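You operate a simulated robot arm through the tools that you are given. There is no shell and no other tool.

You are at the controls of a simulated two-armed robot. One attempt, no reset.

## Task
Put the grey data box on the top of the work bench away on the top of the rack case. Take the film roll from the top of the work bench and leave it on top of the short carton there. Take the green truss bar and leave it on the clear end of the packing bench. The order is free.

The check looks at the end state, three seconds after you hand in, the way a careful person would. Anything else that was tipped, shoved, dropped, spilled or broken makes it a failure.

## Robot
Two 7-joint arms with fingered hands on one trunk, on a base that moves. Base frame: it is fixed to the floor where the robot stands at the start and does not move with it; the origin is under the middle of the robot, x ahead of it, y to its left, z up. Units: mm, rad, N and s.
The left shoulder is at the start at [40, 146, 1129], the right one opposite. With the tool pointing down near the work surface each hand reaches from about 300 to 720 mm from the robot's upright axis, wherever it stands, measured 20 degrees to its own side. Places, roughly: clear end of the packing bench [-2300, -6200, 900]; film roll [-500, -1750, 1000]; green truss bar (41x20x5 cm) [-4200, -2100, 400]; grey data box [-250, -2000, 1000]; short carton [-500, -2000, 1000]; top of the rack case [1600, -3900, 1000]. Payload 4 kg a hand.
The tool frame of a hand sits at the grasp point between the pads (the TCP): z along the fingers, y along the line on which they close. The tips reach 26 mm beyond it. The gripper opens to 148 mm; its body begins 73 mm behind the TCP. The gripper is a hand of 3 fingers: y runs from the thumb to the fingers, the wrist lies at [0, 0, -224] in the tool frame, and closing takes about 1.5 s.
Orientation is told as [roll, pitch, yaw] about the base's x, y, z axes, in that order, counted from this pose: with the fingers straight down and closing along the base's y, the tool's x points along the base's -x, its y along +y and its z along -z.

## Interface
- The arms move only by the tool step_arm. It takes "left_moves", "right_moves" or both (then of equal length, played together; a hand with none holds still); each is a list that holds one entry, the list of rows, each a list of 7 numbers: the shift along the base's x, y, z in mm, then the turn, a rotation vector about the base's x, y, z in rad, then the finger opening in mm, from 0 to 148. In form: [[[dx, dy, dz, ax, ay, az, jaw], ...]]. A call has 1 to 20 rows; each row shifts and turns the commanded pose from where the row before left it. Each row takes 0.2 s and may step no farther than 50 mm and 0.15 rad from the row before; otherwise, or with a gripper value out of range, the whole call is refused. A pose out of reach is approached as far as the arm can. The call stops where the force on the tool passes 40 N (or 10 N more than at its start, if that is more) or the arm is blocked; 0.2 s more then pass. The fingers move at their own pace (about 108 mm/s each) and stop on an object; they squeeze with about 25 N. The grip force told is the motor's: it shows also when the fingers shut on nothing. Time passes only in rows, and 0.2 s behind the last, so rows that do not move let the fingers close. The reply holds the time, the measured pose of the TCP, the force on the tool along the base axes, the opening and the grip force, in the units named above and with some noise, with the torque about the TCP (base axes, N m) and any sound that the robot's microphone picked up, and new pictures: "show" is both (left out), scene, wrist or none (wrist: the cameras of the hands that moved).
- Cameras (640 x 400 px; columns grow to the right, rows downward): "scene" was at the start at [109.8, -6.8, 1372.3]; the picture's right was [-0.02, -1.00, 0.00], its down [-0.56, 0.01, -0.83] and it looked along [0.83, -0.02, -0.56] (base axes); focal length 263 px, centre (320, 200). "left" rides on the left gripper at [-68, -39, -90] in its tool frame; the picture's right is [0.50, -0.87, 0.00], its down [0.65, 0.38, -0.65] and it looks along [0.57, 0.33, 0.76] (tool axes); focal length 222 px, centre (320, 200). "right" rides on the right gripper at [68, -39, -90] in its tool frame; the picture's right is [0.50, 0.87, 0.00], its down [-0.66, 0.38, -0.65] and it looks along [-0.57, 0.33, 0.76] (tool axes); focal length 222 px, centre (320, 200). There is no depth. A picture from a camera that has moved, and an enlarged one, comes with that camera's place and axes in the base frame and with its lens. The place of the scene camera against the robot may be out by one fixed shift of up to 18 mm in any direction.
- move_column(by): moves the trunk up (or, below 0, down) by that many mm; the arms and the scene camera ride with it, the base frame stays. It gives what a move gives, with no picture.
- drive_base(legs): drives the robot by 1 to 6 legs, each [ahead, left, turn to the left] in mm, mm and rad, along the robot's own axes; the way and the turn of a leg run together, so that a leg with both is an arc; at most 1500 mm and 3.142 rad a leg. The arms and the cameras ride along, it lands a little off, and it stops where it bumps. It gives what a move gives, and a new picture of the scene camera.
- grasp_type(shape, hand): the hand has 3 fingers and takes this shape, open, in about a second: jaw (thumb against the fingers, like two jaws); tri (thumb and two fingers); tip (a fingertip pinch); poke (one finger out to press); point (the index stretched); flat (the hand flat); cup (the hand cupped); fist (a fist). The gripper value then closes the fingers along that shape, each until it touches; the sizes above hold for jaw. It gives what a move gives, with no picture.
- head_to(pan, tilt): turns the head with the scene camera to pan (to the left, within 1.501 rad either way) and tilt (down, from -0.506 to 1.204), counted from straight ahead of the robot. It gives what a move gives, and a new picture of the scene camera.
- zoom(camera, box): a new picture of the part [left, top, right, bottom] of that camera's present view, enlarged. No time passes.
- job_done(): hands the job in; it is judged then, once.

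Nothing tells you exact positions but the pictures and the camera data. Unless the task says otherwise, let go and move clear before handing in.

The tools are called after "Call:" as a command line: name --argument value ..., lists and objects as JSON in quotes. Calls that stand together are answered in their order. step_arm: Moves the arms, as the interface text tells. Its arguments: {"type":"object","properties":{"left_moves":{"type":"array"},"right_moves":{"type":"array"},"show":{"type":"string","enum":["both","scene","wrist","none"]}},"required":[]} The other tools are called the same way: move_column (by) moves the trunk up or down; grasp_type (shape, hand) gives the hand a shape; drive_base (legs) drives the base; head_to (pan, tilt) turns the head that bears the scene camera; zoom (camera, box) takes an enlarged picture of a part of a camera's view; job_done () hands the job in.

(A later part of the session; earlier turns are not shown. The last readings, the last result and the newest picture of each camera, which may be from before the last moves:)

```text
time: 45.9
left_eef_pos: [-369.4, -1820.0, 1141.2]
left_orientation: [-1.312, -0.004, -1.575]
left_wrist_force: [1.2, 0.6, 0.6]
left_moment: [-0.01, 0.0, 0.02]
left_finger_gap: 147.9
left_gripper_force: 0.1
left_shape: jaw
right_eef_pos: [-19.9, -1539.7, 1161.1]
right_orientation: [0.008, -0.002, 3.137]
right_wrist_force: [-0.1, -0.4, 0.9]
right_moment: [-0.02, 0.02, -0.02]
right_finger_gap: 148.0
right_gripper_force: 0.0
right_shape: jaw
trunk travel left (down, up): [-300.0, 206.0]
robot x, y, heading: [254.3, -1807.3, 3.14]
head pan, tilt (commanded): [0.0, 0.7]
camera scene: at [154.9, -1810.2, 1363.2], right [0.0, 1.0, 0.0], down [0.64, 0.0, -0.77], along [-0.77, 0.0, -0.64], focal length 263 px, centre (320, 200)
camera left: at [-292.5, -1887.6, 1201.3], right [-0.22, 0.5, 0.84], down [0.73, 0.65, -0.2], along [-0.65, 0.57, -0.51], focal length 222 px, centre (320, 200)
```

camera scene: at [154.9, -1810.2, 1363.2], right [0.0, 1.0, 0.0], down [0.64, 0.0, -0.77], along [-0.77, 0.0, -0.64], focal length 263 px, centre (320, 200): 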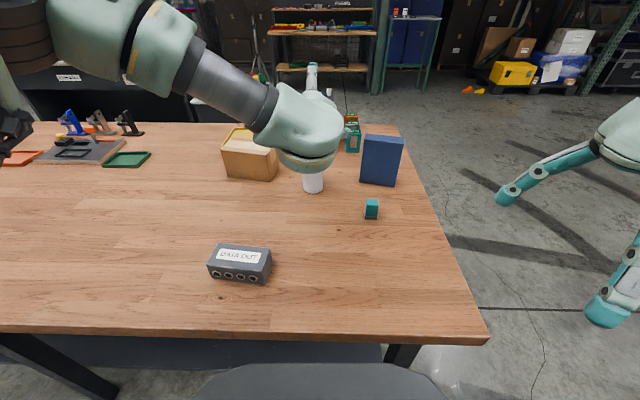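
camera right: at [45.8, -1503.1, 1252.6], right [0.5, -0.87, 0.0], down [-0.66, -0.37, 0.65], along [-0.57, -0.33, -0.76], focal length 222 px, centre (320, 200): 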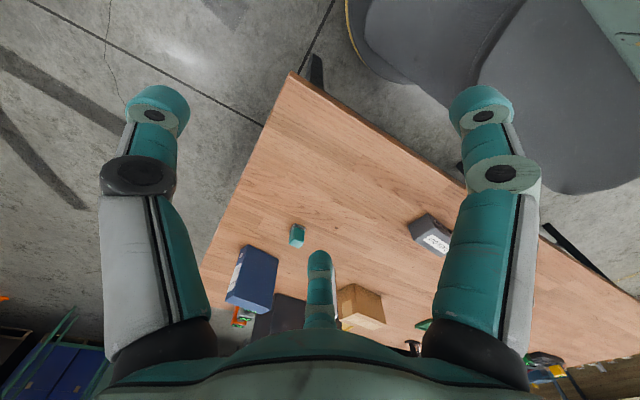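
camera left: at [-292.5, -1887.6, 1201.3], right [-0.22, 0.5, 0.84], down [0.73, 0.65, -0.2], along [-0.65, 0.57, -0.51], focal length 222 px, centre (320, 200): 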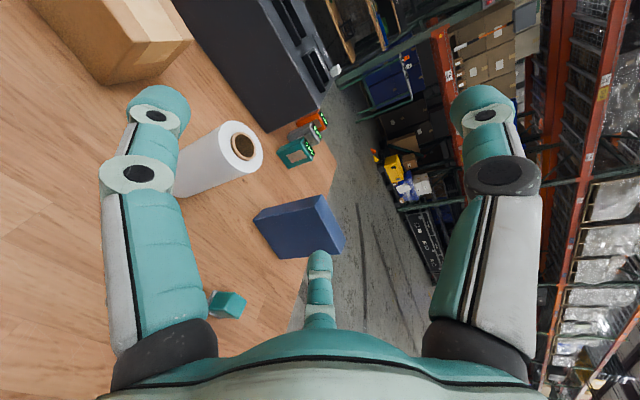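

The hand is now 75° forward with the thumb on top; the roll axis is confirmed at (-493, -1823), top 1000, bench 862. I'll descend in front of the roll, then look before moving in.

Call:
step_arm --left_moves '[[[0, 0, -30, 0, 0, 0, 148], [0, 0, -30, 0, 0, 0, 148], [0, 0, -30, 0, 0, 0, 148], [0, 0, -30, 0, 0, 0, 148], [0, 0, -30, 0, 0, 0, 148], [0, -1, -25, 0, 0, 0, 148]]]' --show "both"

```text
time: 47.3
left_eef_pos: [-377.5, -1770.8, 1009.4]
left_orientation: [-1.301, 0.001, -1.564]
left_wrist_force: [-0.5, 0.7, -1.0]
left_moment: [-0.01, -0.03, 0.02]
left_finger_gap: 147.8
left_gripper_force: 0.0
left_shape: jaw
left hand out of reach, approached as far as the arm can: row 3, 4, 5, 6
right_eef_pos: [-21.6, -1541.4, 1162.0]
right_orientation: [0.002, 0.002, 3.136]
right_wrist_force: [0.3, 0.3, 0.4]
right_moment: [-0.04, 0.05, -0.02]
right_finger_gap: 147.8
right_gripper_force: 0.0
right_shape: jaw
trunk travel left (down, up): [-300.0, 206.0]
robot x, y, heading: [258.6, -1810.3, 3.136]
head pan, tilt (commanded): [0.0, 0.7]
camera scene: at [152.1, -1813.4, 1362.9], right [0.0, 1.0, 0.0], down [0.64, 0.0, -0.76], along [-0.76, 0.0, -0.64], focal length 263 px, centre (320, 200)
camera left: at [-299.7, -1836.8, 1070.8], right [-0.23, 0.5, 0.83], down [0.73, 0.66, -0.19], along [-0.65, 0.56, -0.52], focal length 222 px, centre (320, 200)
```

scene: 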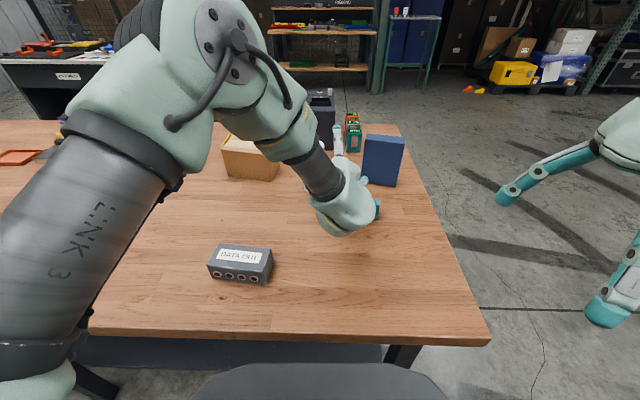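
left: 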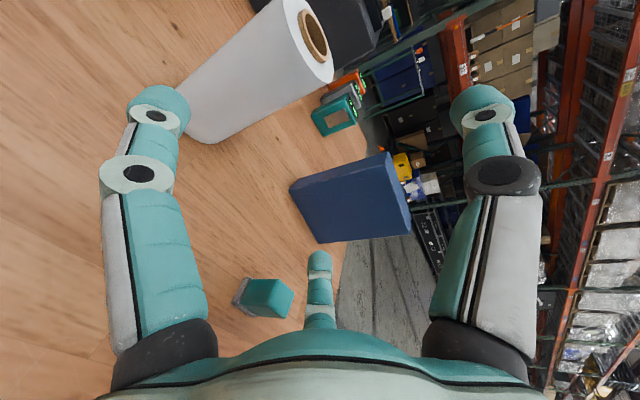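

The arm can't fold back that far at this low height, so the hand drifted to y=-1771; nothing was touched. I'll raise it back up and then come down on the roll from above instead.

Call:
step_arm --left_moves '[[[0, 0, 40, 0, 0, 0, 148], [0, 0, 40, 0, 0, 0, 148], [0, 0, 40, 0, 0, 0, 148], [0, 0, 40, 0, 0, 0, 148]]]' --show "none"

```text
time: 48.3
left_eef_pos: [-377.8, -1771.4, 1168.9]
left_orientation: [-1.308, 0.001, -1.569]
left_wrist_force: [0.1, -0.2, 0.2]
left_moment: [0.0, 0.03, -0.02]
left_finger_gap: 148.0
left_gripper_force: 0.1
left_shape: jaw
right_eef_pos: [-21.9, -1543.6, 1162.5]
right_orientation: [0.003, -0.001, 3.138]
right_wrist_force: [0.8, -0.1, 1.6]
right_moment: [0.02, -0.01, -0.02]
right_finger_gap: 147.9
right_gripper_force: 0.1
right_shape: jaw
trunk travel left (down, up): [-300.0, 206.0]
robot x, y, heading: [256.1, -1812.3, 3.141]
head pan, tilt (commanded): [0.0, 0.7]
```

Call:
step_arm --left_moves '[[[-29, -13, -14, 0, 0, 0, 148], [-29, -13, -14, 0, 0, 0, 148], [-29, -13, -14, 0, 0, 0, 148], [-28, -13, -14, 0, 0, 0, 148]]]' --show "both"

```text
time: 49.3
left_eef_pos: [-492.7, -1822.2, 1113.2]
left_orientation: [-1.308, 0.002, -1.569]
left_wrist_force: [0.4, 0.1, -0.4]
left_moment: [0.01, 0.02, 0.0]
left_finger_gap: 147.7
left_gripper_force: 0.0
left_shape: jaw
right_eef_pos: [-21.4, -1543.3, 1161.2]
right_orientation: [0.001, 0.002, 3.14]
right_wrist_force: [-0.5, -0.4, 0.7]
right_moment: [0.03, -0.02, -0.01]
right_finger_gap: 148.0
right_gripper_force: 0.0
right_shape: jaw
trunk travel left (down, up): [-300.0, 206.0]
robot x, y, heading: [258.4, -1806.0, 3.143]
head pan, tilt (commanded): [0.0, 0.7]
camera scene: at [151.4, -1814.2, 1362.8], right [0.0, 1.0, 0.0], down [0.65, 0.0, -0.76], along [-0.76, 0.0, -0.65], focal length 263 px, centre (320, 200)
camera left: at [-415.3, -1890.6, 1173.8], right [-0.22, 0.5, 0.84], down [0.73, 0.66, -0.2], along [-0.65, 0.57, -0.51], focal length 222 px, centre (320, 200)
```

scene: 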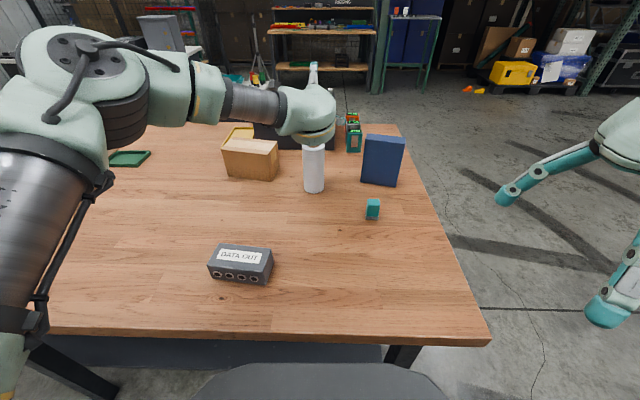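
left: 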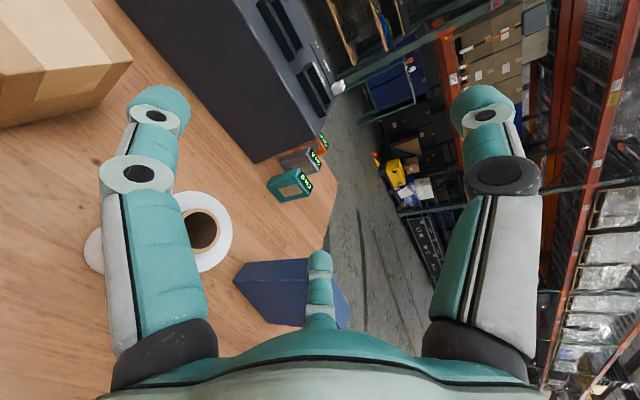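

The roll sits between the two lower fingers with the thumb above; its axis checks at (-491, -1822). I'll come straight down in steps.

Call:
step_arm --left_moves '[[[0, 0, -25, 0, 0, 0, 148], [0, 0, -25, 0, 0, 0, 148], [0, 0, -25, 0, 0, 0, 148], [0, 0, -25, 0, 0, 0, 148]]]' --show "both"

```text
time: 50.3
left_eef_pos: [-494.1, -1818.2, 1015.1]
left_orientation: [-1.302, 0.0, -1.566]
left_wrist_force: [0.2, 0.4, 0.1]
left_moment: [0.01, 0.0, -0.02]
left_finger_gap: 148.0
left_gripper_force: 0.1
left_shape: jaw
left hand out of reach, approached as far as the arm can: row 4
right_eef_pos: [-20.8, -1541.9, 1162.3]
right_orientation: [0.002, 0.001, 3.139]
right_wrist_force: [-0.5, 0.5, -0.3]
right_moment: [0.04, -0.03, -0.02]
right_finger_gap: 147.9
right_gripper_force: 0.1
right_shape: jaw
trunk travel left (down, up): [-300.0, 206.0]
robot x, y, heading: [258.8, -1806.2, 3.139]
head pan, tilt (commanded): [0.0, 0.7]
camera scene: at [151.8, -1813.4, 1362.8], right [0.0, 1.0, 0.0], down [0.64, 0.0, -0.76], along [-0.76, 0.0, -0.64], focal length 263 px, centre (320, 200)
camera left: at [-417.0, -1886.2, 1077.0], right [-0.23, 0.5, 0.83], down [0.73, 0.66, -0.19], along [-0.65, 0.56, -0.52], focal length 222 px, centre (320, 200)
```

scene: 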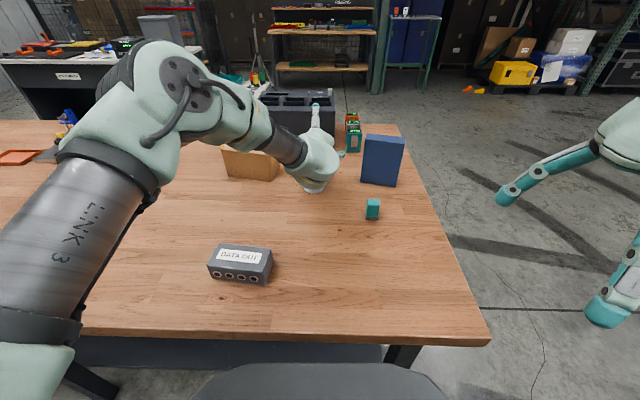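
left: 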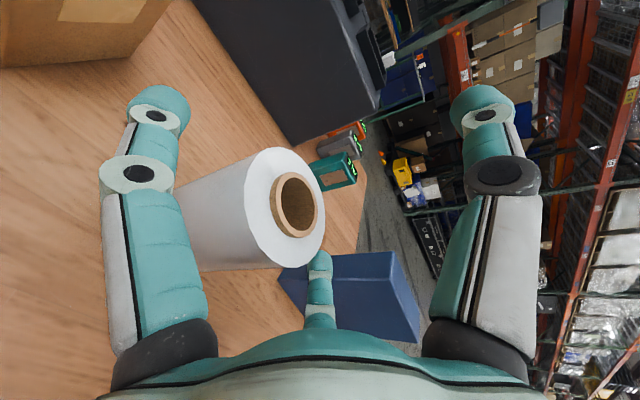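

The limit is about height relative to the shoulder, so I'll lift the hand a bit and lower the trunk instead.

Call:
step_arm --left_moves '[[[1, -2, 15, 0, 0, 0, 148], [0, -2, 15, 0, 0, 0, 148]]]' --show "none"

Call:
move_column --by -60

Call:
zoom --camera "left" --box '[0, 0, 640, 400]'

Call:
zoom --camera "scene" --box '[160, 60, 480, 260]'

```text
time: 50.9
left_eef_pos: [-493.5, -1822.2, 1047.0]
left_orientation: [-1.309, 0.0, -1.57]
left_wrist_force: [-0.3, -0.1, 0.2]
left_moment: [0.0, 0.03, -0.02]
left_finger_gap: 148.0
left_gripper_force: 0.0
left_shape: jaw
right_eef_pos: [-21.3, -1543.4, 1163.4]
right_orientation: [0.0, 0.001, 3.139]
right_wrist_force: [0.4, 0.1, 0.7]
right_moment: [0.04, 0.03, 0.01]
right_finger_gap: 147.9
right_gripper_force: 0.0
right_shape: jaw
trunk travel left (down, up): [-300.0, 206.0]
robot x, y, heading: [257.2, -1811.2, 3.14]
head pan, tilt (commanded): [0.0, 0.7]
```

```text
time: 51.9
left_eef_pos: [-493.0, -1822.8, 987.8]
left_orientation: [-1.309, 0.002, -1.571]
left_wrist_force: [0.7, 0.1, -0.3]
left_moment: [-0.03, 0.0, 0.01]
left_finger_gap: 147.8
left_gripper_force: 0.1
left_shape: jaw
right_eef_pos: [-20.3, -1542.8, 1102.6]
right_orientation: [0.001, 0.002, 3.137]
right_wrist_force: [-0.3, -0.1, 0.0]
right_moment: [0.02, 0.0, 0.01]
right_finger_gap: 147.8
right_gripper_force: 0.0
right_shape: jaw
trunk travel left (down, up): [-240.0, 266.0]
robot x, y, heading: [257.8, -1809.9, 3.135]
head pan, tilt (commanded): [0.0, 0.7]
```

```text
1.00 times, centred on (320, 200) of left (not enlarged: the box is as wide or as high as the picture)
camera zoom: at [-415.4, -1890.5, 1048.1], right [-0.22, 0.5, 0.84], down [0.73, 0.66, -0.2], along [-0.65, 0.57, -0.51], focal length 222 px, centre (320, 200)
```

zoom: 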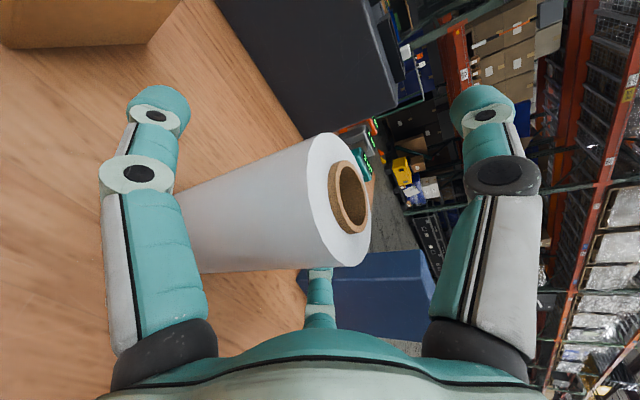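

```text
2.00 times, centred on (320, 160) of scene
camera zoom: at [152.8, -1813.6, 1303.6], right [0.0, 1.0, 0.0], down [0.64, 0.0, -0.76], along [-0.76, 0.0, -0.64], focal length 526 px, centre (320, 280)
```

zoom: 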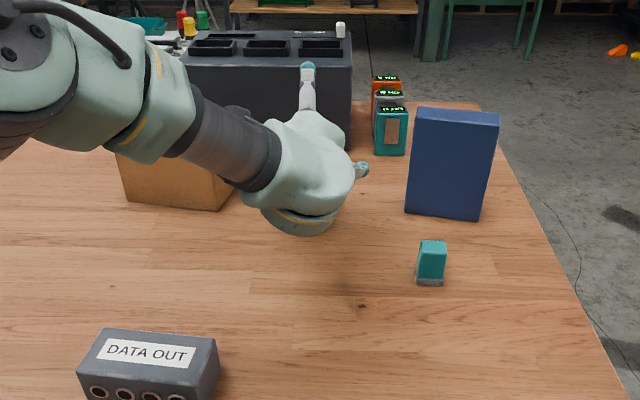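

The roll is centred between the fingers. I'll lower 22 mm more and close gently.

Call:
move_column --by -22

Call:
step_arm --left_moves '[[[0, 0, 0, 0, 0, 0, 100], [0, 0, 0, 0, 0, 0, 80], [0, 0, 0, 0, 0, 0, 70], [0, 0, 0, 0, 0, 0, 60], [0, 0, 0, 0, 0, 0, 40], [0, 0, 0, 0, 0, 0, 30], [0, 0, 0, 0, 0, 0, 20], [0, 0, 0, 0, 0, 0, 20]]]' --show "both"

```text
time: 52.6
left_eef_pos: [-492.8, -1822.3, 966.0]
left_orientation: [-1.309, 0.001, -1.571]
left_wrist_force: [0.7, 0.4, 0.0]
left_moment: [0.02, -0.02, 0.01]
left_finger_gap: 147.9
left_gripper_force: 0.1
left_shape: jaw
right_eef_pos: [-20.2, -1541.8, 1079.5]
right_orientation: [0.001, 0.0, 3.136]
right_wrist_force: [0.8, -0.8, 0.8]
right_moment: [0.02, -0.02, -0.01]
right_finger_gap: 148.1
right_gripper_force: 0.0
right_shape: jaw
trunk travel left (down, up): [-218.0, 288.0]
robot x, y, heading: [258.6, -1812.2, 3.139]
head pan, tilt (commanded): [0.0, 0.7]
```

```text
time: 54.4
left_eef_pos: [-493.6, -1822.4, 966.5]
left_orientation: [-1.31, 0.002, -1.572]
left_wrist_force: [-0.8, -1.8, 7.0]
left_moment: [-0.14, -0.36, -0.1]
left_finger_gap: 26.2
left_gripper_force: 24.7
left_shape: jaw
right_eef_pos: [-20.3, -1542.4, 1081.1]
right_orientation: [0.002, 0.0, 3.139]
right_wrist_force: [-0.1, -0.1, -1.1]
right_moment: [0.0, -0.01, 0.01]
right_finger_gap: 147.8
right_gripper_force: 0.0
right_shape: jaw
trunk travel left (down, up): [-218.0, 288.0]
robot x, y, heading: [254.4, -1811.1, 3.14]
head pan, tilt (commanded): [0.0, 0.7]
camera scene: at [153.5, -1813.7, 1281.9], right [0.0, 1.0, 0.0], down [0.64, 0.0, -0.77], along [-0.77, 0.0, -0.64], focal length 263 px, centre (320, 200)
camera left: at [-415.0, -1890.8, 1027.0], right [-0.22, 0.5, 0.84], down [0.73, 0.66, -0.2], along [-0.65, 0.57, -0.51], focal length 222 px, centre (320, 200)
```

scene: 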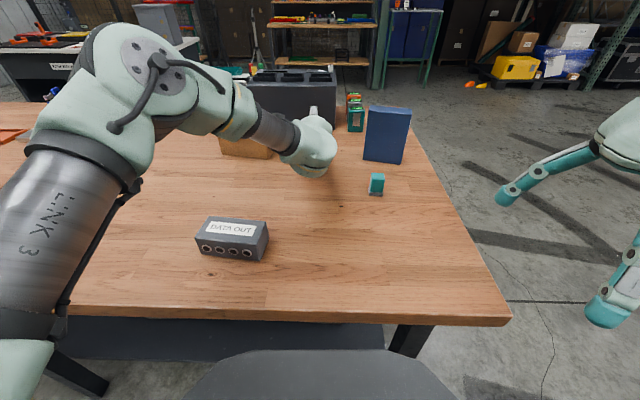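
left: 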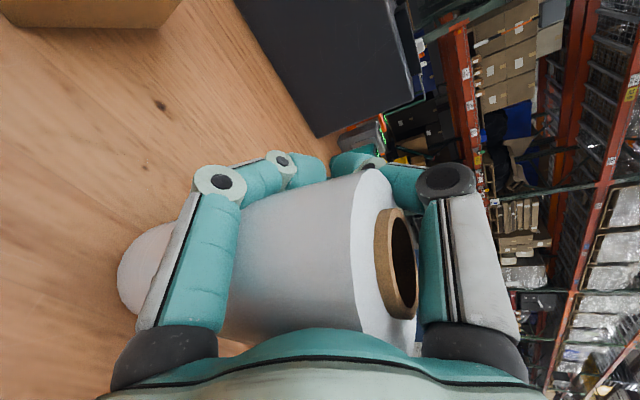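

The fingers and thumb hold the roll (24.7 N). I'll lift a little with the trunk and check.

Call:
move_column --by 30

Call:
zoom --camera "left" --box '[0, 0, 640, 400]'

Call:
zoom --camera "scene" --box '[160, 60, 480, 260]'

Call:
zoom --camera "right" --box '[200, 150, 520, 350]'

```text
time: 55.1
left_eef_pos: [-493.4, -1822.5, 993.7]
left_orientation: [-1.308, 0.001, -1.571]
left_wrist_force: [0.1, 0.2, -3.0]
left_moment: [-0.02, 0.15, 0.01]
left_finger_gap: 26.4
left_gripper_force: 24.7
left_shape: jaw
right_eef_pos: [-21.4, -1543.7, 1111.4]
right_orientation: [0.003, 0.0, 3.138]
right_wrist_force: [0.5, -0.9, -0.2]
right_moment: [-0.03, -0.02, 0.01]
right_finger_gap: 148.0
right_gripper_force: 0.1
right_shape: jaw
trunk travel left (down, up): [-248.0, 258.0]
robot x, y, heading: [256.0, -1811.2, 3.142]
head pan, tilt (commanded): [0.0, 0.7]
```

```text
1.00 times, centred on (320, 200) of left (not enlarged: the box is as wide or as high as the picture)
camera zoom: at [-416.1, -1890.2, 1054.9], right [-0.23, 0.5, 0.84], down [0.73, 0.66, -0.19], along [-0.65, 0.57, -0.51], focal length 222 px, centre (320, 200)
```

zoom: 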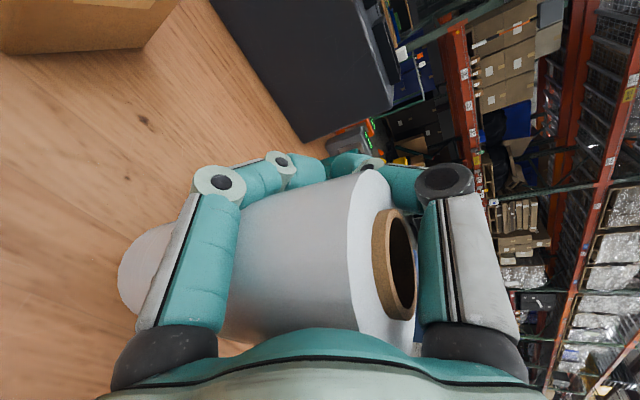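

```text
2.00 times, centred on (320, 160) of scene
camera zoom: at [151.8, -1813.4, 1311.6], right [0.0, 1.0, 0.0], down [0.64, 0.0, -0.76], along [-0.76, 0.0, -0.64], focal length 526 px, centre (320, 280)
```

zoom: 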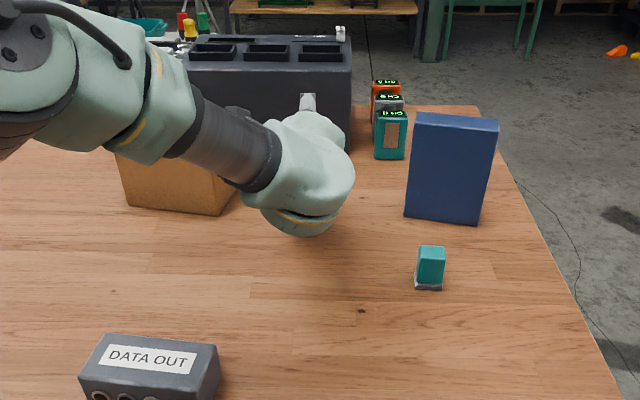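

```text
2.00 times, centred on (360, 250) of right
camera zoom: at [45.4, -1503.8, 1201.5], right [0.5, -0.87, 0.0], down [-0.66, -0.37, 0.65], along [-0.57, -0.33, -0.76], focal length 444 px, centre (240, 100)
```

zoom: 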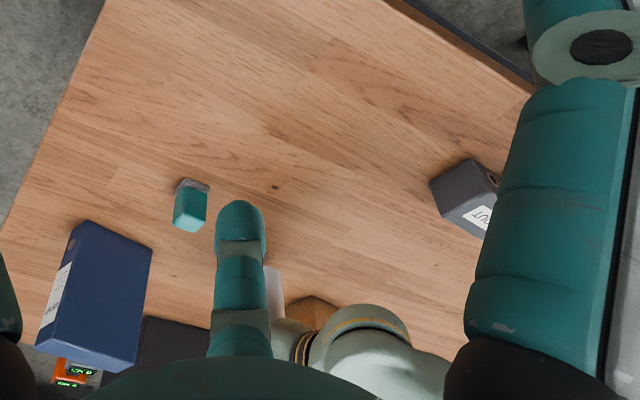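

The roll is up, upright and steady in the hand, pulled somewhat toward the palm. I'll enlarge to measure its place in the hand.

Call:
zoom --camera "left" --box '[100, 150, 440, 363]'

Call:
zoom --camera "right" --box '[300, 220, 460, 320]'

```text
1.88 times, centred on (270, 256) of left
camera zoom: at [-416.1, -1890.2, 1054.9], right [-0.23, 0.5, 0.84], down [0.73, 0.66, -0.19], along [-0.65, 0.57, -0.51], focal length 417 px, centre (414, 94)
```

zoom: 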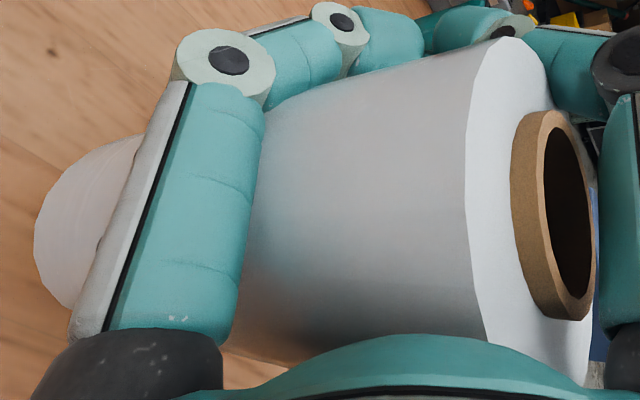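

```text
4.00 times, centred on (380, 270) of right
camera zoom: at [45.4, -1503.8, 1201.5], right [0.5, -0.87, 0.0], down [-0.66, -0.37, 0.65], along [-0.57, -0.33, -0.76], focal length 888 px, centre (80, -80)
```

zoom: 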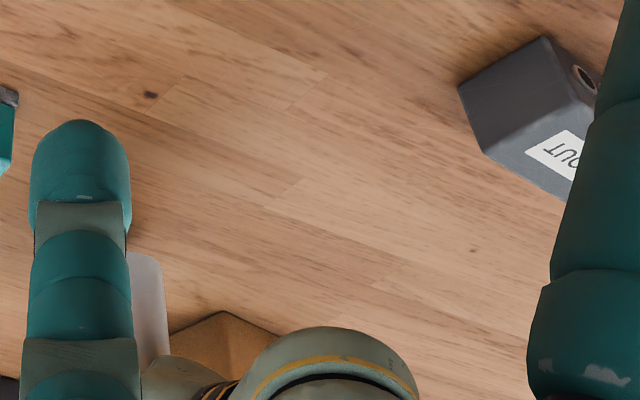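

The roll axis sits about (+36, +3) mm from the grasp point, its base about 96 mm below it. The carton's top centre works out at about (-574, -2024, 955), so I'll lift and carry the roll over it.

Call:
step_arm --left_moves '[[[0, 0, 20, 0, 0, 0, 20], [0, 0, 20, 0, 0, 0, 20], [0, 0, 20, 0, 0, 0, 20], [0, 0, 20, 0, 0, 0, 20], [0, 0, 20, 0, 0, 0, 20], [0, 0, 10, 0, 0, 0, 20], [-10, -17, 0, 0, 0, 0, 20], [-10, -17, 0, 0, 0, 0, 20], [-10, -17, 0, 0, 0, 0, 20], [-10, -17, 0, 0, 0, 0, 20], [-10, -17, 0, 0, 0, 0, 20], [-10, -17, 0, 0, 0, 0, 20]]]' --show "both"

```text
time: 57.7
left_eef_pos: [-554.4, -1925.7, 1104.5]
left_orientation: [-1.309, 0.004, -1.57]
left_wrist_force: [-0.3, -0.3, -3.2]
left_moment: [0.01, 0.08, 0.01]
left_finger_gap: 26.2
left_gripper_force: 25.2
left_shape: jaw
right_eef_pos: [-22.0, -1542.4, 1111.2]
right_orientation: [0.001, 0.003, 3.137]
right_wrist_force: [-0.2, -0.4, 0.1]
right_moment: [-0.01, -0.01, 0.01]
right_finger_gap: 147.7
right_gripper_force: 0.1
right_shape: jaw
trunk travel left (down, up): [-248.0, 258.0]
robot x, y, heading: [256.6, -1809.0, 3.137]
head pan, tilt (commanded): [0.0, 0.7]
camera scene: at [151.7, -1814.3, 1311.5], right [0.0, 1.0, 0.0], down [0.65, 0.0, -0.76], along [-0.76, 0.0, -0.65], focal length 263 px, centre (320, 200)
camera left: at [-476.5, -1993.8, 1165.2], right [-0.23, 0.5, 0.84], down [0.73, 0.66, -0.19], along [-0.65, 0.57, -0.51], focal length 222 px, centre (320, 200)
```

scene: 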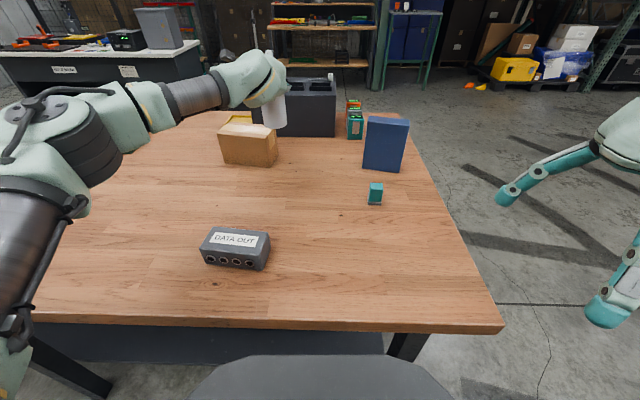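
left: 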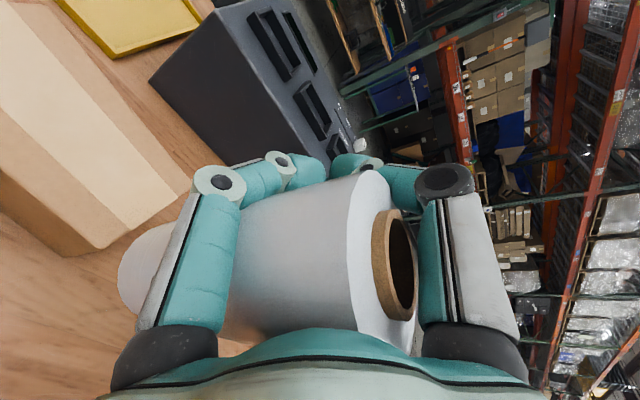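

Call:
zoom --camera "scene" --box '[200, 60, 320, 180]'

Call:
zoom --camera "left" --box '[0, 100, 256, 260]'

```text
3.33 times, centred on (260, 120) of scene
camera zoom: at [151.7, -1814.3, 1311.5], right [0.0, 1.0, 0.0], down [0.65, 0.0, -0.76], along [-0.76, 0.0, -0.65], focal length 877 px, centre (520, 467)
```

zoom: 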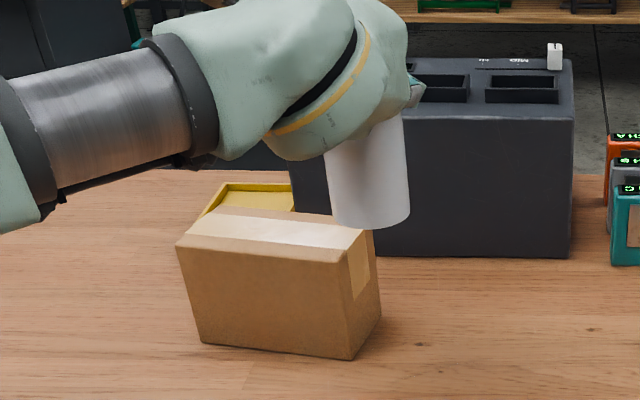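

```text
2.50 times, centred on (128, 180) of left
camera zoom: at [-476.5, -1993.8, 1165.2], right [-0.23, 0.5, 0.84], down [0.73, 0.66, -0.19], along [-0.65, 0.57, -0.51], focal length 555 px, centre (800, 250)
```

zoom: 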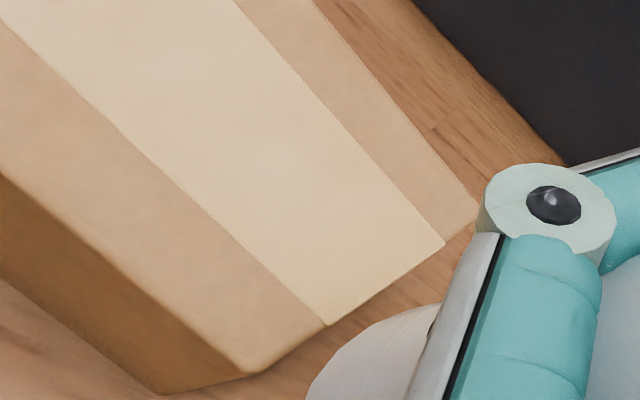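

Both cameras now agree: carton top centre (-571, -2024, 955), about 141 x 85 mm. I'll carry the roll over that point, keeping ~40 mm above the carton.

Call:
step_arm --left_moves '[[[-8.8, -16.8, 0, 0, 0, 0, 20], [-8.8, -16.8, 0, 0, 0, 0, 20], [-8.8, -16.8, 0, 0, 0, 0, 20], [-8.8, -16.8, 0, 0, 0, 0, 20], [-8.8, -16.8, 0, 0, 0, 0, 20], [-9, -17, 0, 0, 0, 0, 20], [0, 0, 0, 0, 0, 0, 20]]]' --show "both"

Call:
zoom --camera "scene" --box '[180, 60, 300, 180]'

Call:
zoom --camera "right" --box '[300, 220, 500, 345]'

```text
time: 59.3
left_eef_pos: [-606.4, -2025.2, 1105.6]
left_orientation: [-1.31, 0.002, -1.57]
left_wrist_force: [0.4, 0.6, -3.3]
left_moment: [0.01, 0.13, 0.0]
left_finger_gap: 26.0
left_gripper_force: 25.1
left_shape: jaw
right_eef_pos: [-21.6, -1541.2, 1110.9]
right_orientation: [0.0, 0.001, 3.138]
right_wrist_force: [-0.5, 0.2, 0.1]
right_moment: [0.02, 0.0, -0.05]
right_finger_gap: 147.9
right_gripper_force: 0.1
right_shape: jaw
trunk travel left (down, up): [-248.0, 258.0]
robot x, y, heading: [257.4, -1811.1, 3.14]
head pan, tilt (commanded): [0.0, 0.7]
camera scene: at [152.2, -1813.5, 1311.5], right [0.0, 1.0, 0.0], down [0.64, 0.0, -0.76], along [-0.76, 0.0, -0.64], focal length 263 px, centre (320, 200)
camera left: at [-528.9, -2093.5, 1165.5], right [-0.23, 0.5, 0.84], down [0.73, 0.66, -0.2], along [-0.65, 0.57, -0.51], focal length 222 px, centre (320, 200)
```

scene: 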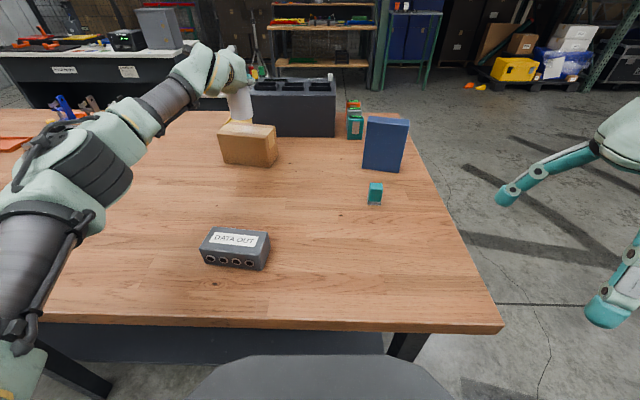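
left: 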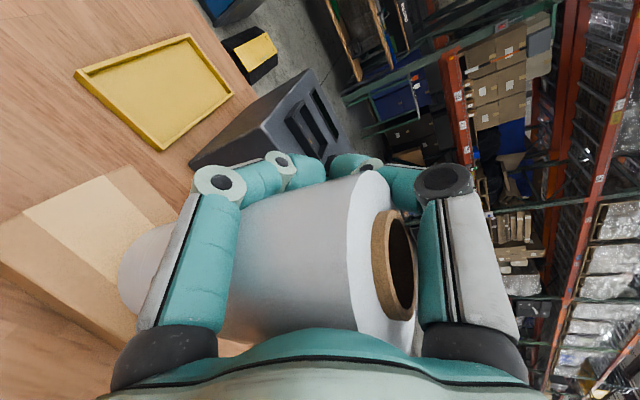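

```text
3.33 times, centred on (240, 120) of scene
camera zoom: at [152.2, -1813.5, 1311.5], right [0.0, 1.0, 0.0], down [0.64, 0.0, -0.76], along [-0.76, 0.0, -0.64], focal length 877 px, centre (587, 467)
```

zoom: 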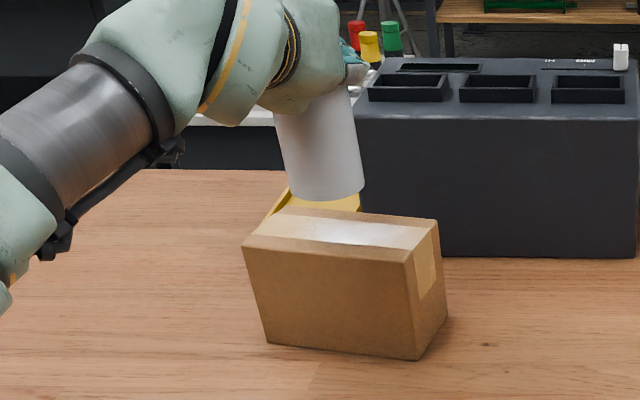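

```text
3.20 times, centred on (400, 282) of right
camera zoom: at [45.8, -1503.9, 1201.5], right [0.5, -0.87, 0.0], down [-0.66, -0.37, 0.65], along [-0.57, -0.33, -0.76], focal length 711 px, centre (64, -64)
```

zoom: 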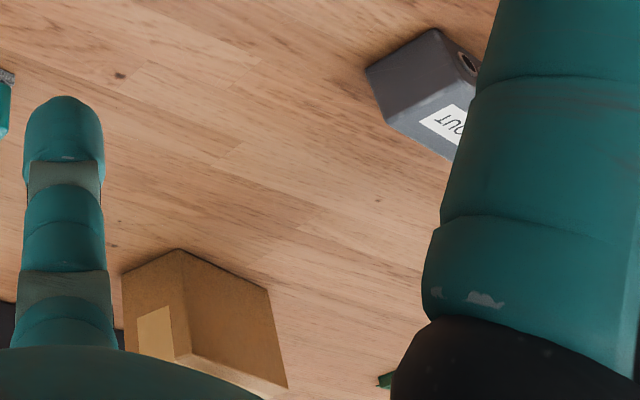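

The roll hangs right above the carton's middle and nearly upright. I'll lower it, first to just above the lid.

Call:
step_arm --left_moves '[[[0, 0, -12, 0, 0, 0, 20], [0, 0, -12, 0, 0, 0, 20], [0, 0, -8, 0, 0, 0, 20], [0, 0, -6, 0, 0, 0, 20], [0, 0, 0, 0, 0, 0, 20]]]' --show "scene"

Call:
zoom --camera "scene" --box '[200, 80, 280, 160]'

Call:
zoom --camera "left" --box '[0, 130, 320, 330]'

```text
time: 60.5
left_eef_pos: [-606.0, -2024.8, 1067.3]
left_orientation: [-1.309, -0.001, -1.57]
left_wrist_force: [0.1, 0.1, -0.9]
left_moment: [-0.04, 0.05, -0.01]
left_finger_gap: 25.5
left_gripper_force: 24.9
left_shape: jaw
right_eef_pos: [-21.9, -1541.4, 1111.3]
right_orientation: [0.0, 0.002, 3.138]
right_wrist_force: [0.3, 0.2, 0.8]
right_moment: [0.0, 0.01, 0.0]
right_finger_gap: 147.6
right_gripper_force: 0.0
right_shape: jaw
trunk travel left (down, up): [-248.0, 258.0]
robot x, y, heading: [256.4, -1809.0, 3.138]
head pan, tilt (commanded): [0.0, 0.7]
camera scene: at [152.3, -1813.7, 1311.6], right [0.0, 1.0, 0.0], down [0.64, 0.0, -0.76], along [-0.76, 0.0, -0.64], focal length 263 px, centre (320, 200)
```

scene: 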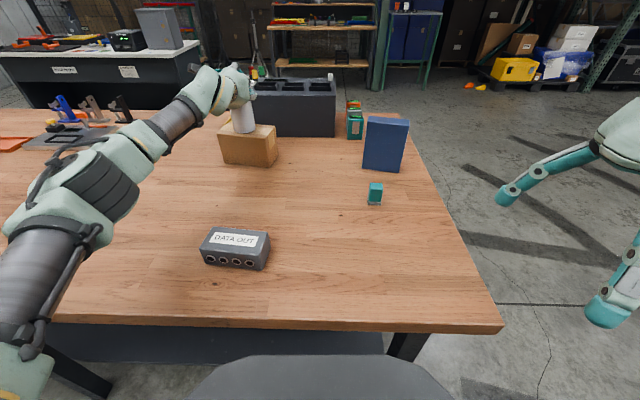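

```text
5.00 times, centred on (240, 120) of scene
camera zoom: at [152.3, -1813.7, 1311.6], right [0.0, 1.0, 0.0], down [0.64, 0.0, -0.76], along [-0.76, 0.0, -0.64], focal length 1315 px, centre (720, 600)
```

zoom: 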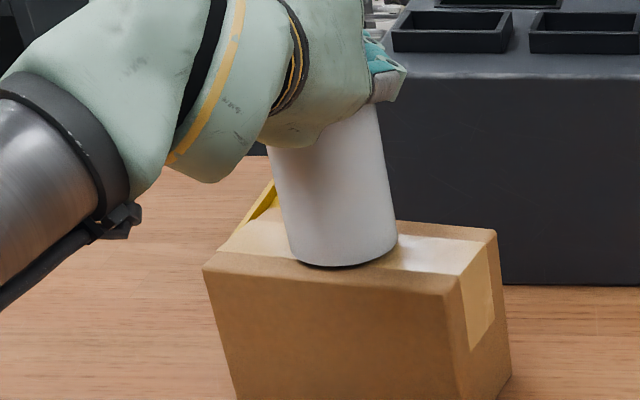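

```text
2.00 times, centred on (160, 230) of left
camera zoom: at [-528.6, -2093.3, 1127.9], right [-0.22, 0.5, 0.84], down [0.73, 0.66, -0.2], along [-0.65, 0.57, -0.51], focal length 444 px, centre (640, 140)
```

zoom: 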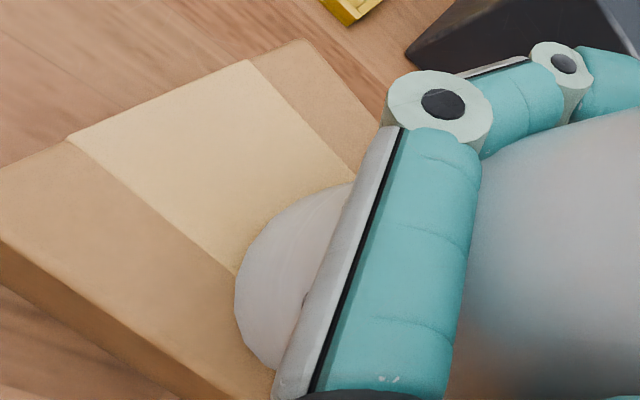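

Force on the wrist dropped from -3.3 to -0.9 N, so the roll's base already touches the lid, centred on the carton. I'll settle it a couple of mm more.

Call:
step_arm --left_moves '[[[0, 0, -1.5, 0, 0, 0, 20], [0, 0, 0, 0, 0, 0, 20]]]' --show "none"

```text
time: 61.1
left_eef_pos: [-605.8, -2024.3, 1066.8]
left_orientation: [-1.311, 0.002, -1.571]
left_wrist_force: [-1.9, -0.9, 3.5]
left_moment: [-0.08, -0.16, -0.04]
left_finger_gap: 25.7
left_gripper_force: 25.1
left_shape: jaw
right_eef_pos: [-21.8, -1542.4, 1111.1]
right_orientation: [0.002, 0.001, 3.138]
right_wrist_force: [-0.1, 0.0, 0.6]
right_moment: [-0.01, 0.01, 0.02]
right_finger_gap: 147.8
right_gripper_force: 0.0
right_shape: jaw
trunk travel left (down, up): [-248.0, 258.0]
robot x, y, heading: [256.9, -1808.2, 3.14]
head pan, tilt (commanded): [0.0, 0.7]
```

It now carries the roll's weight (+3.5 N). I'll open the fingers gradually.

Call:
step_arm --left_moves '[[[0, 0, 0, 0, 0, 0, 35], [0, 0, 0, 0, 0, 0, 45], [0, 0, 0, 0, 0, 0, 55], [0, 0, 0, 0, 0, 0, 65], [0, 0, 0, 0, 0, 0, 75], [0, 0, 0, 0, 0, 0, 90], [0, 0, 0, 0, 0, 0, 105]]]' --show "both"

Call:
zoom --camera "scene" --box '[200, 60, 300, 160]'

```text
time: 62.7
left_eef_pos: [-607.5, -2024.6, 1065.3]
left_orientation: [-1.309, 0.002, -1.57]
left_wrist_force: [-0.2, 0.0, -0.1]
left_moment: [-0.01, -0.02, -0.01]
left_finger_gap: 104.6
left_gripper_force: 0.0
left_shape: jaw
right_eef_pos: [-21.7, -1542.2, 1109.8]
right_orientation: [0.001, 0.001, 3.137]
right_wrist_force: [0.5, 0.6, -0.9]
right_moment: [0.03, 0.01, 0.02]
right_finger_gap: 147.6
right_gripper_force: 0.0
right_shape: jaw
trunk travel left (down, up): [-248.0, 258.0]
robot x, y, heading: [258.7, -1805.5, 3.138]
head pan, tilt (commanded): [0.0, 0.7]
camera scene: at [152.6, -1813.6, 1311.6], right [0.0, 1.0, 0.0], down [0.64, 0.0, -0.76], along [-0.76, 0.0, -0.64], focal length 263 px, centre (320, 200)
camera left: at [-528.6, -2093.1, 1126.2], right [-0.22, 0.5, 0.84], down [0.73, 0.66, -0.2], along [-0.65, 0.57, -0.51], focal length 222 px, centre (320, 200)
```

scene: 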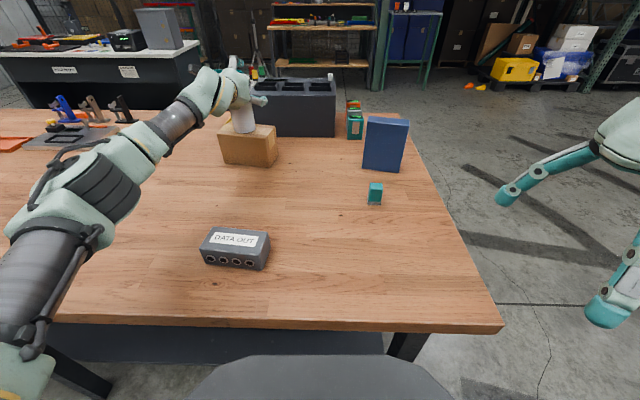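
left: 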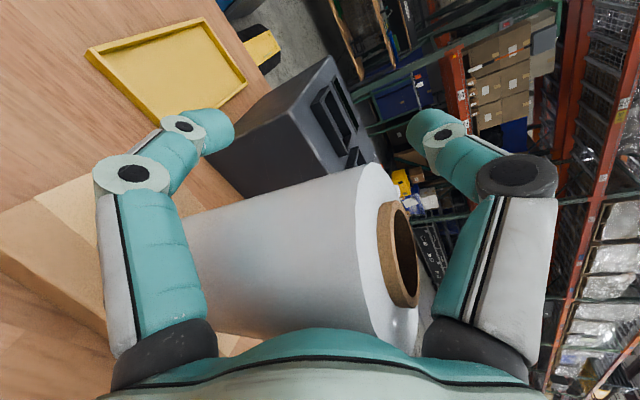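

```text
4.00 times, centred on (250, 110) of scene
camera zoom: at [152.6, -1813.6, 1311.6], right [0.0, 1.0, 0.0], down [0.64, 0.0, -0.76], along [-0.76, 0.0, -0.64], focal length 1052 px, centre (600, 560)
```

zoom: 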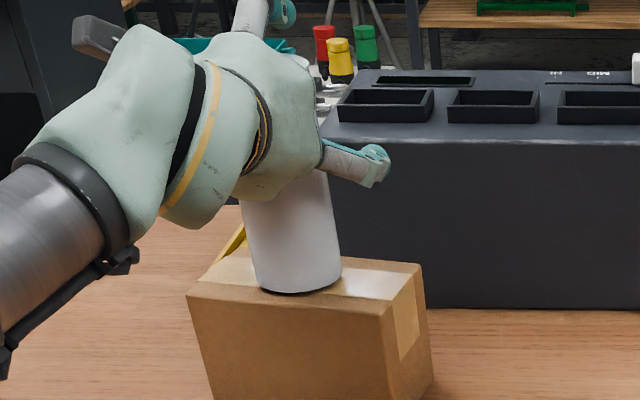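

Released and the roll stands by itself. I'll open fully and back straight away along +x, then rise.

Call:
step_arm --left_moves '[[[0, 0, 0, 0, 0, 0, 148], [0, 0, 0, 0, 0, 0, 148], [0, 0, 0, 0, 0, 0, 148], [10, 0, 1, 0, 0, 0, 148], [15, 0, 2, 0, 0, 0, 148], [20, 0, 2, 0, 0, 0, 148], [20, 0, 2, 0, 0, 0, 148], [20, 0, 3, 0, 0, 0, 148], [20, 0, 5, 0, 0, 0, 148], [20, 0, 5, 0, 0, 0, 148], [20, 0, 10, 0, 0, 0, 148]]]' --show "both"

```text
time: 65.1
left_eef_pos: [-489.4, -2035.2, 1094.1]
left_orientation: [-1.309, 0.001, -1.571]
left_wrist_force: [-0.2, 1.1, 0.0]
left_moment: [0.02, 0.03, -0.01]
left_finger_gap: 148.1
left_gripper_force: 0.0
left_shape: jaw
left hand out of reach, approached as far as the arm can: row 9, 10, 11
right_eef_pos: [-20.0, -1542.7, 1111.4]
right_orientation: [0.001, 0.002, 3.139]
right_wrist_force: [0.1, 0.3, 0.2]
right_moment: [-0.01, 0.04, -0.01]
right_finger_gap: 147.8
right_gripper_force: 0.1
right_shape: jaw
trunk travel left (down, up): [-248.0, 258.0]
robot x, y, heading: [256.0, -1807.8, 3.14]
head pan, tilt (commanded): [0.0, 0.7]
camera scene: at [154.7, -1814.1, 1311.8], right [0.0, 1.0, 0.0], down [0.64, 0.0, -0.77], along [-0.77, 0.0, -0.64], focal length 263 px, centre (320, 200)
camera left: at [-411.5, -2104.0, 1154.9], right [-0.22, 0.5, 0.84], down [0.73, 0.66, -0.19], along [-0.65, 0.57, -0.51], focal length 222 px, centre (320, 200)
```

scene: 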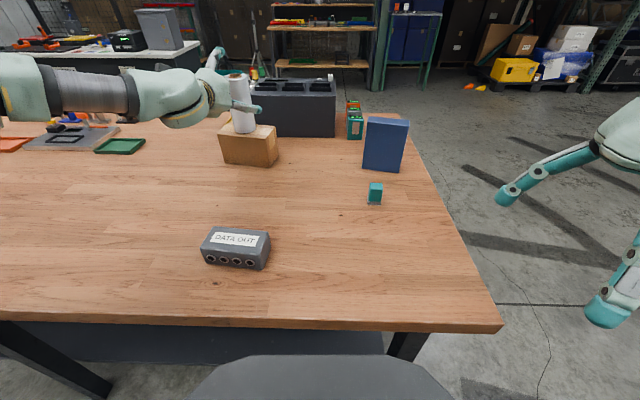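
left: 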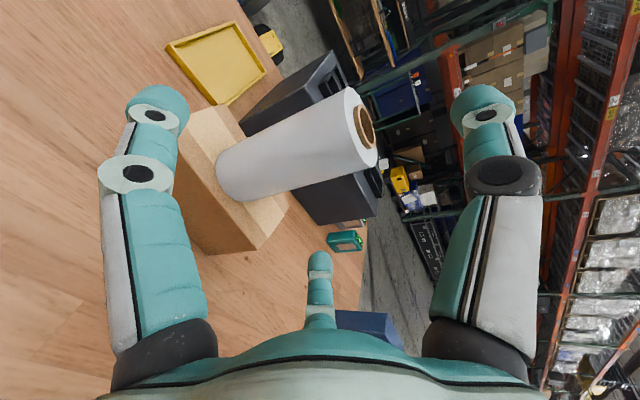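

The roll stands upright on the carton and my hand is clear of it. I'll raise the hand and turn it back to pointing down.

Call:
step_arm --left_moves '[[[0, 0, 35, 0, 0, 0, 148], [5, 0, 35, 0, 0, 0, 148], [10, 0, 30, 0, 0, 0, 148], [15, 0, 0, 0, -0.145, 0, 148], [15, 0, 0, 0, -0.145, 0, 148], [15, 0, 0, 0, -0.145, 0, 148], [15, 5, 0, 0, -0.145, 0, 148], [15, 5, 0, 0, -0.145, 0, 148], [15, 5, 0, 0, -0.145, 0, 148], [15, 5, 0, 0, -0.145, 0, 148], [15, 5, 0, 0, -0.145, 0, 148], [15, 5, 0, 0, -0.149, 0, 148]]]' --show "both"

```text
time: 67.7
left_eef_pos: [-346.2, -2004.7, 1192.5]
left_orientation: [-0.053, -0.001, -1.573]
left_wrist_force: [0.4, 0.8, -0.4]
left_moment: [-0.03, -0.01, -0.03]
left_finger_gap: 148.1
left_gripper_force: 0.0
left_shape: jaw
left hand out of reach, approached as far as the arm can: row 12
right_eef_pos: [-23.2, -1540.7, 1110.9]
right_orientation: [0.005, 0.003, 3.137]
right_wrist_force: [0.2, 0.0, -0.4]
right_moment: [-0.02, 0.0, -0.03]
right_finger_gap: 147.8
right_gripper_force: 0.1
right_shape: jaw
trunk travel left (down, up): [-248.0, 258.0]
robot x, y, heading: [255.0, -1808.1, 3.135]
head pan, tilt (commanded): [0.0, 0.7]
camera scene: at [151.4, -1811.6, 1311.5], right [0.0, 1.0, 0.0], down [0.65, 0.0, -0.76], along [-0.76, 0.0, -0.65], focal length 263 px, centre (320, 200)
camera left: at [-380.1, -2072.1, 1284.7], right [-0.86, 0.5, 0.04], down [0.41, 0.66, 0.63], along [0.29, 0.56, -0.77], focal length 222 px, centre (320, 200)
```

scene: 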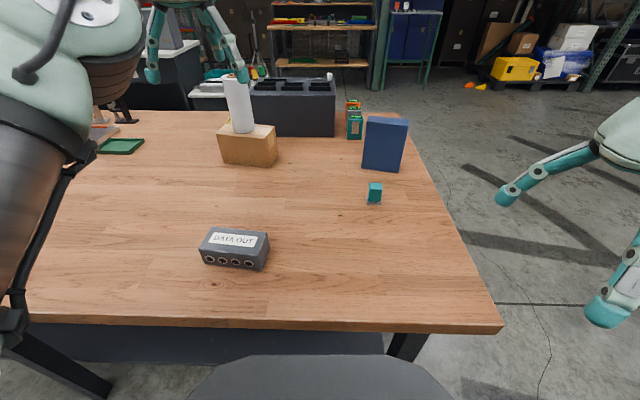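
left: 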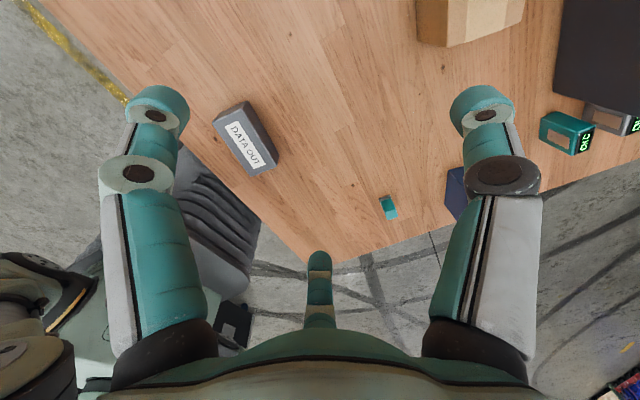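

The roll stands upright on the carton. Next is the DATA OUT box: I'll bring the left hand above it, aligned with its short side (thumb on the far long face, fingers on the near one).

Call:
zoom --camera "scene" --box '[200, 60, 300, 180]'

Call:
step_arm --left_moves '[[[28, 4.5, -10, 0, -0.009, -0.026, 148], [28, 4.5, -10, 0, -0.009, -0.026, 148], [28, 4.5, -10, 0, -0.009, -0.026, 148], [28, 4.5, -10, 0, -0.009, -0.026, 148], [28, 4.5, -10, 0, -0.009, -0.026, 148], [30, 4.5, -10, 0, -0.008, -0.026, 148]]]' --show "both"

```text
3.33 times, centred on (250, 120) of scene
camera zoom: at [151.4, -1811.6, 1311.5], right [0.0, 1.0, 0.0], down [0.65, 0.0, -0.76], along [-0.76, 0.0, -0.65], focal length 877 px, centre (553, 467)
```

zoom: 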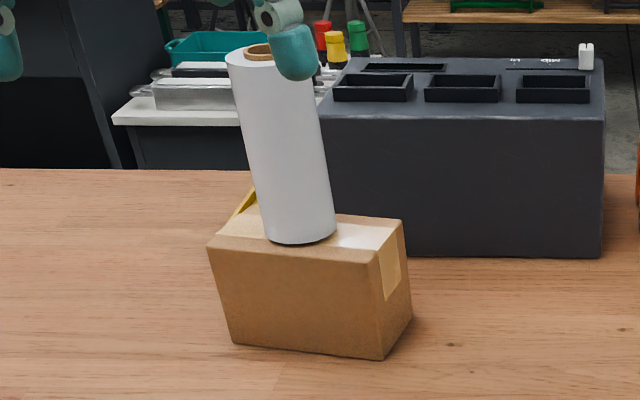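

```text
time: 69.1
left_eef_pos: [-343.6, -1967.0, 1167.3]
left_orientation: [0.001, 0.003, -1.726]
left_wrist_force: [0.4, 0.0, 0.6]
left_moment: [-0.01, -0.02, -0.04]
left_finger_gap: 147.8
left_gripper_force: 0.0
left_shape: jaw
left hand out of reach, approached as far as the arm can: row 1, 2, 3, 4, 5, 6
right_eef_pos: [-22.0, -1542.4, 1109.9]
right_orientation: [0.002, 0.001, 3.139]
right_wrist_force: [-0.3, -0.1, 0.1]
right_moment: [-0.03, 0.0, -0.02]
right_finger_gap: 148.0
right_gripper_force: 0.1
right_shape: jaw
trunk travel left (down, up): [-248.0, 258.0]
robot x, y, heading: [253.7, -1807.4, 3.135]
head pan, tilt (commanded): [0.0, 0.7]
camera scene: at [152.5, -1813.1, 1311.6], right [0.0, 1.0, 0.0], down [0.64, 0.0, -0.76], along [-0.76, 0.0, -0.64], focal length 263 px, centre (320, 200)
camera left: at [-392.1, -2027.4, 1257.0], right [-0.78, 0.63, 0.0], down [0.48, 0.59, 0.66], along [0.41, 0.51, -0.75], focal length 222 px, centre (320, 200)
```

scene: 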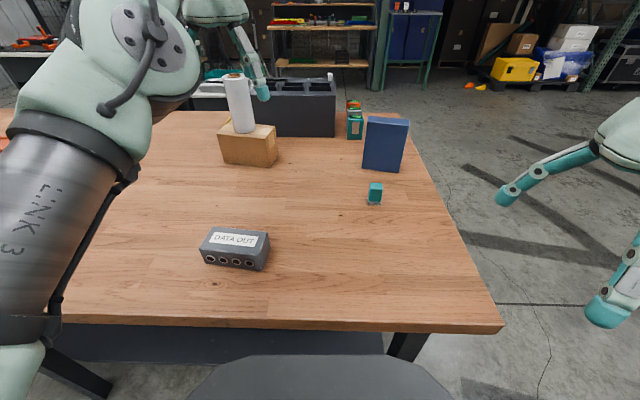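
left: 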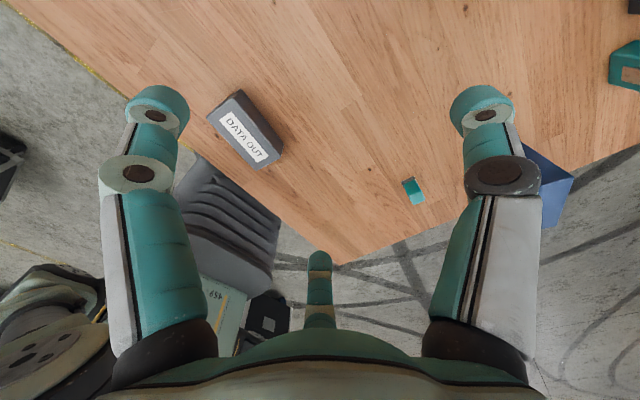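

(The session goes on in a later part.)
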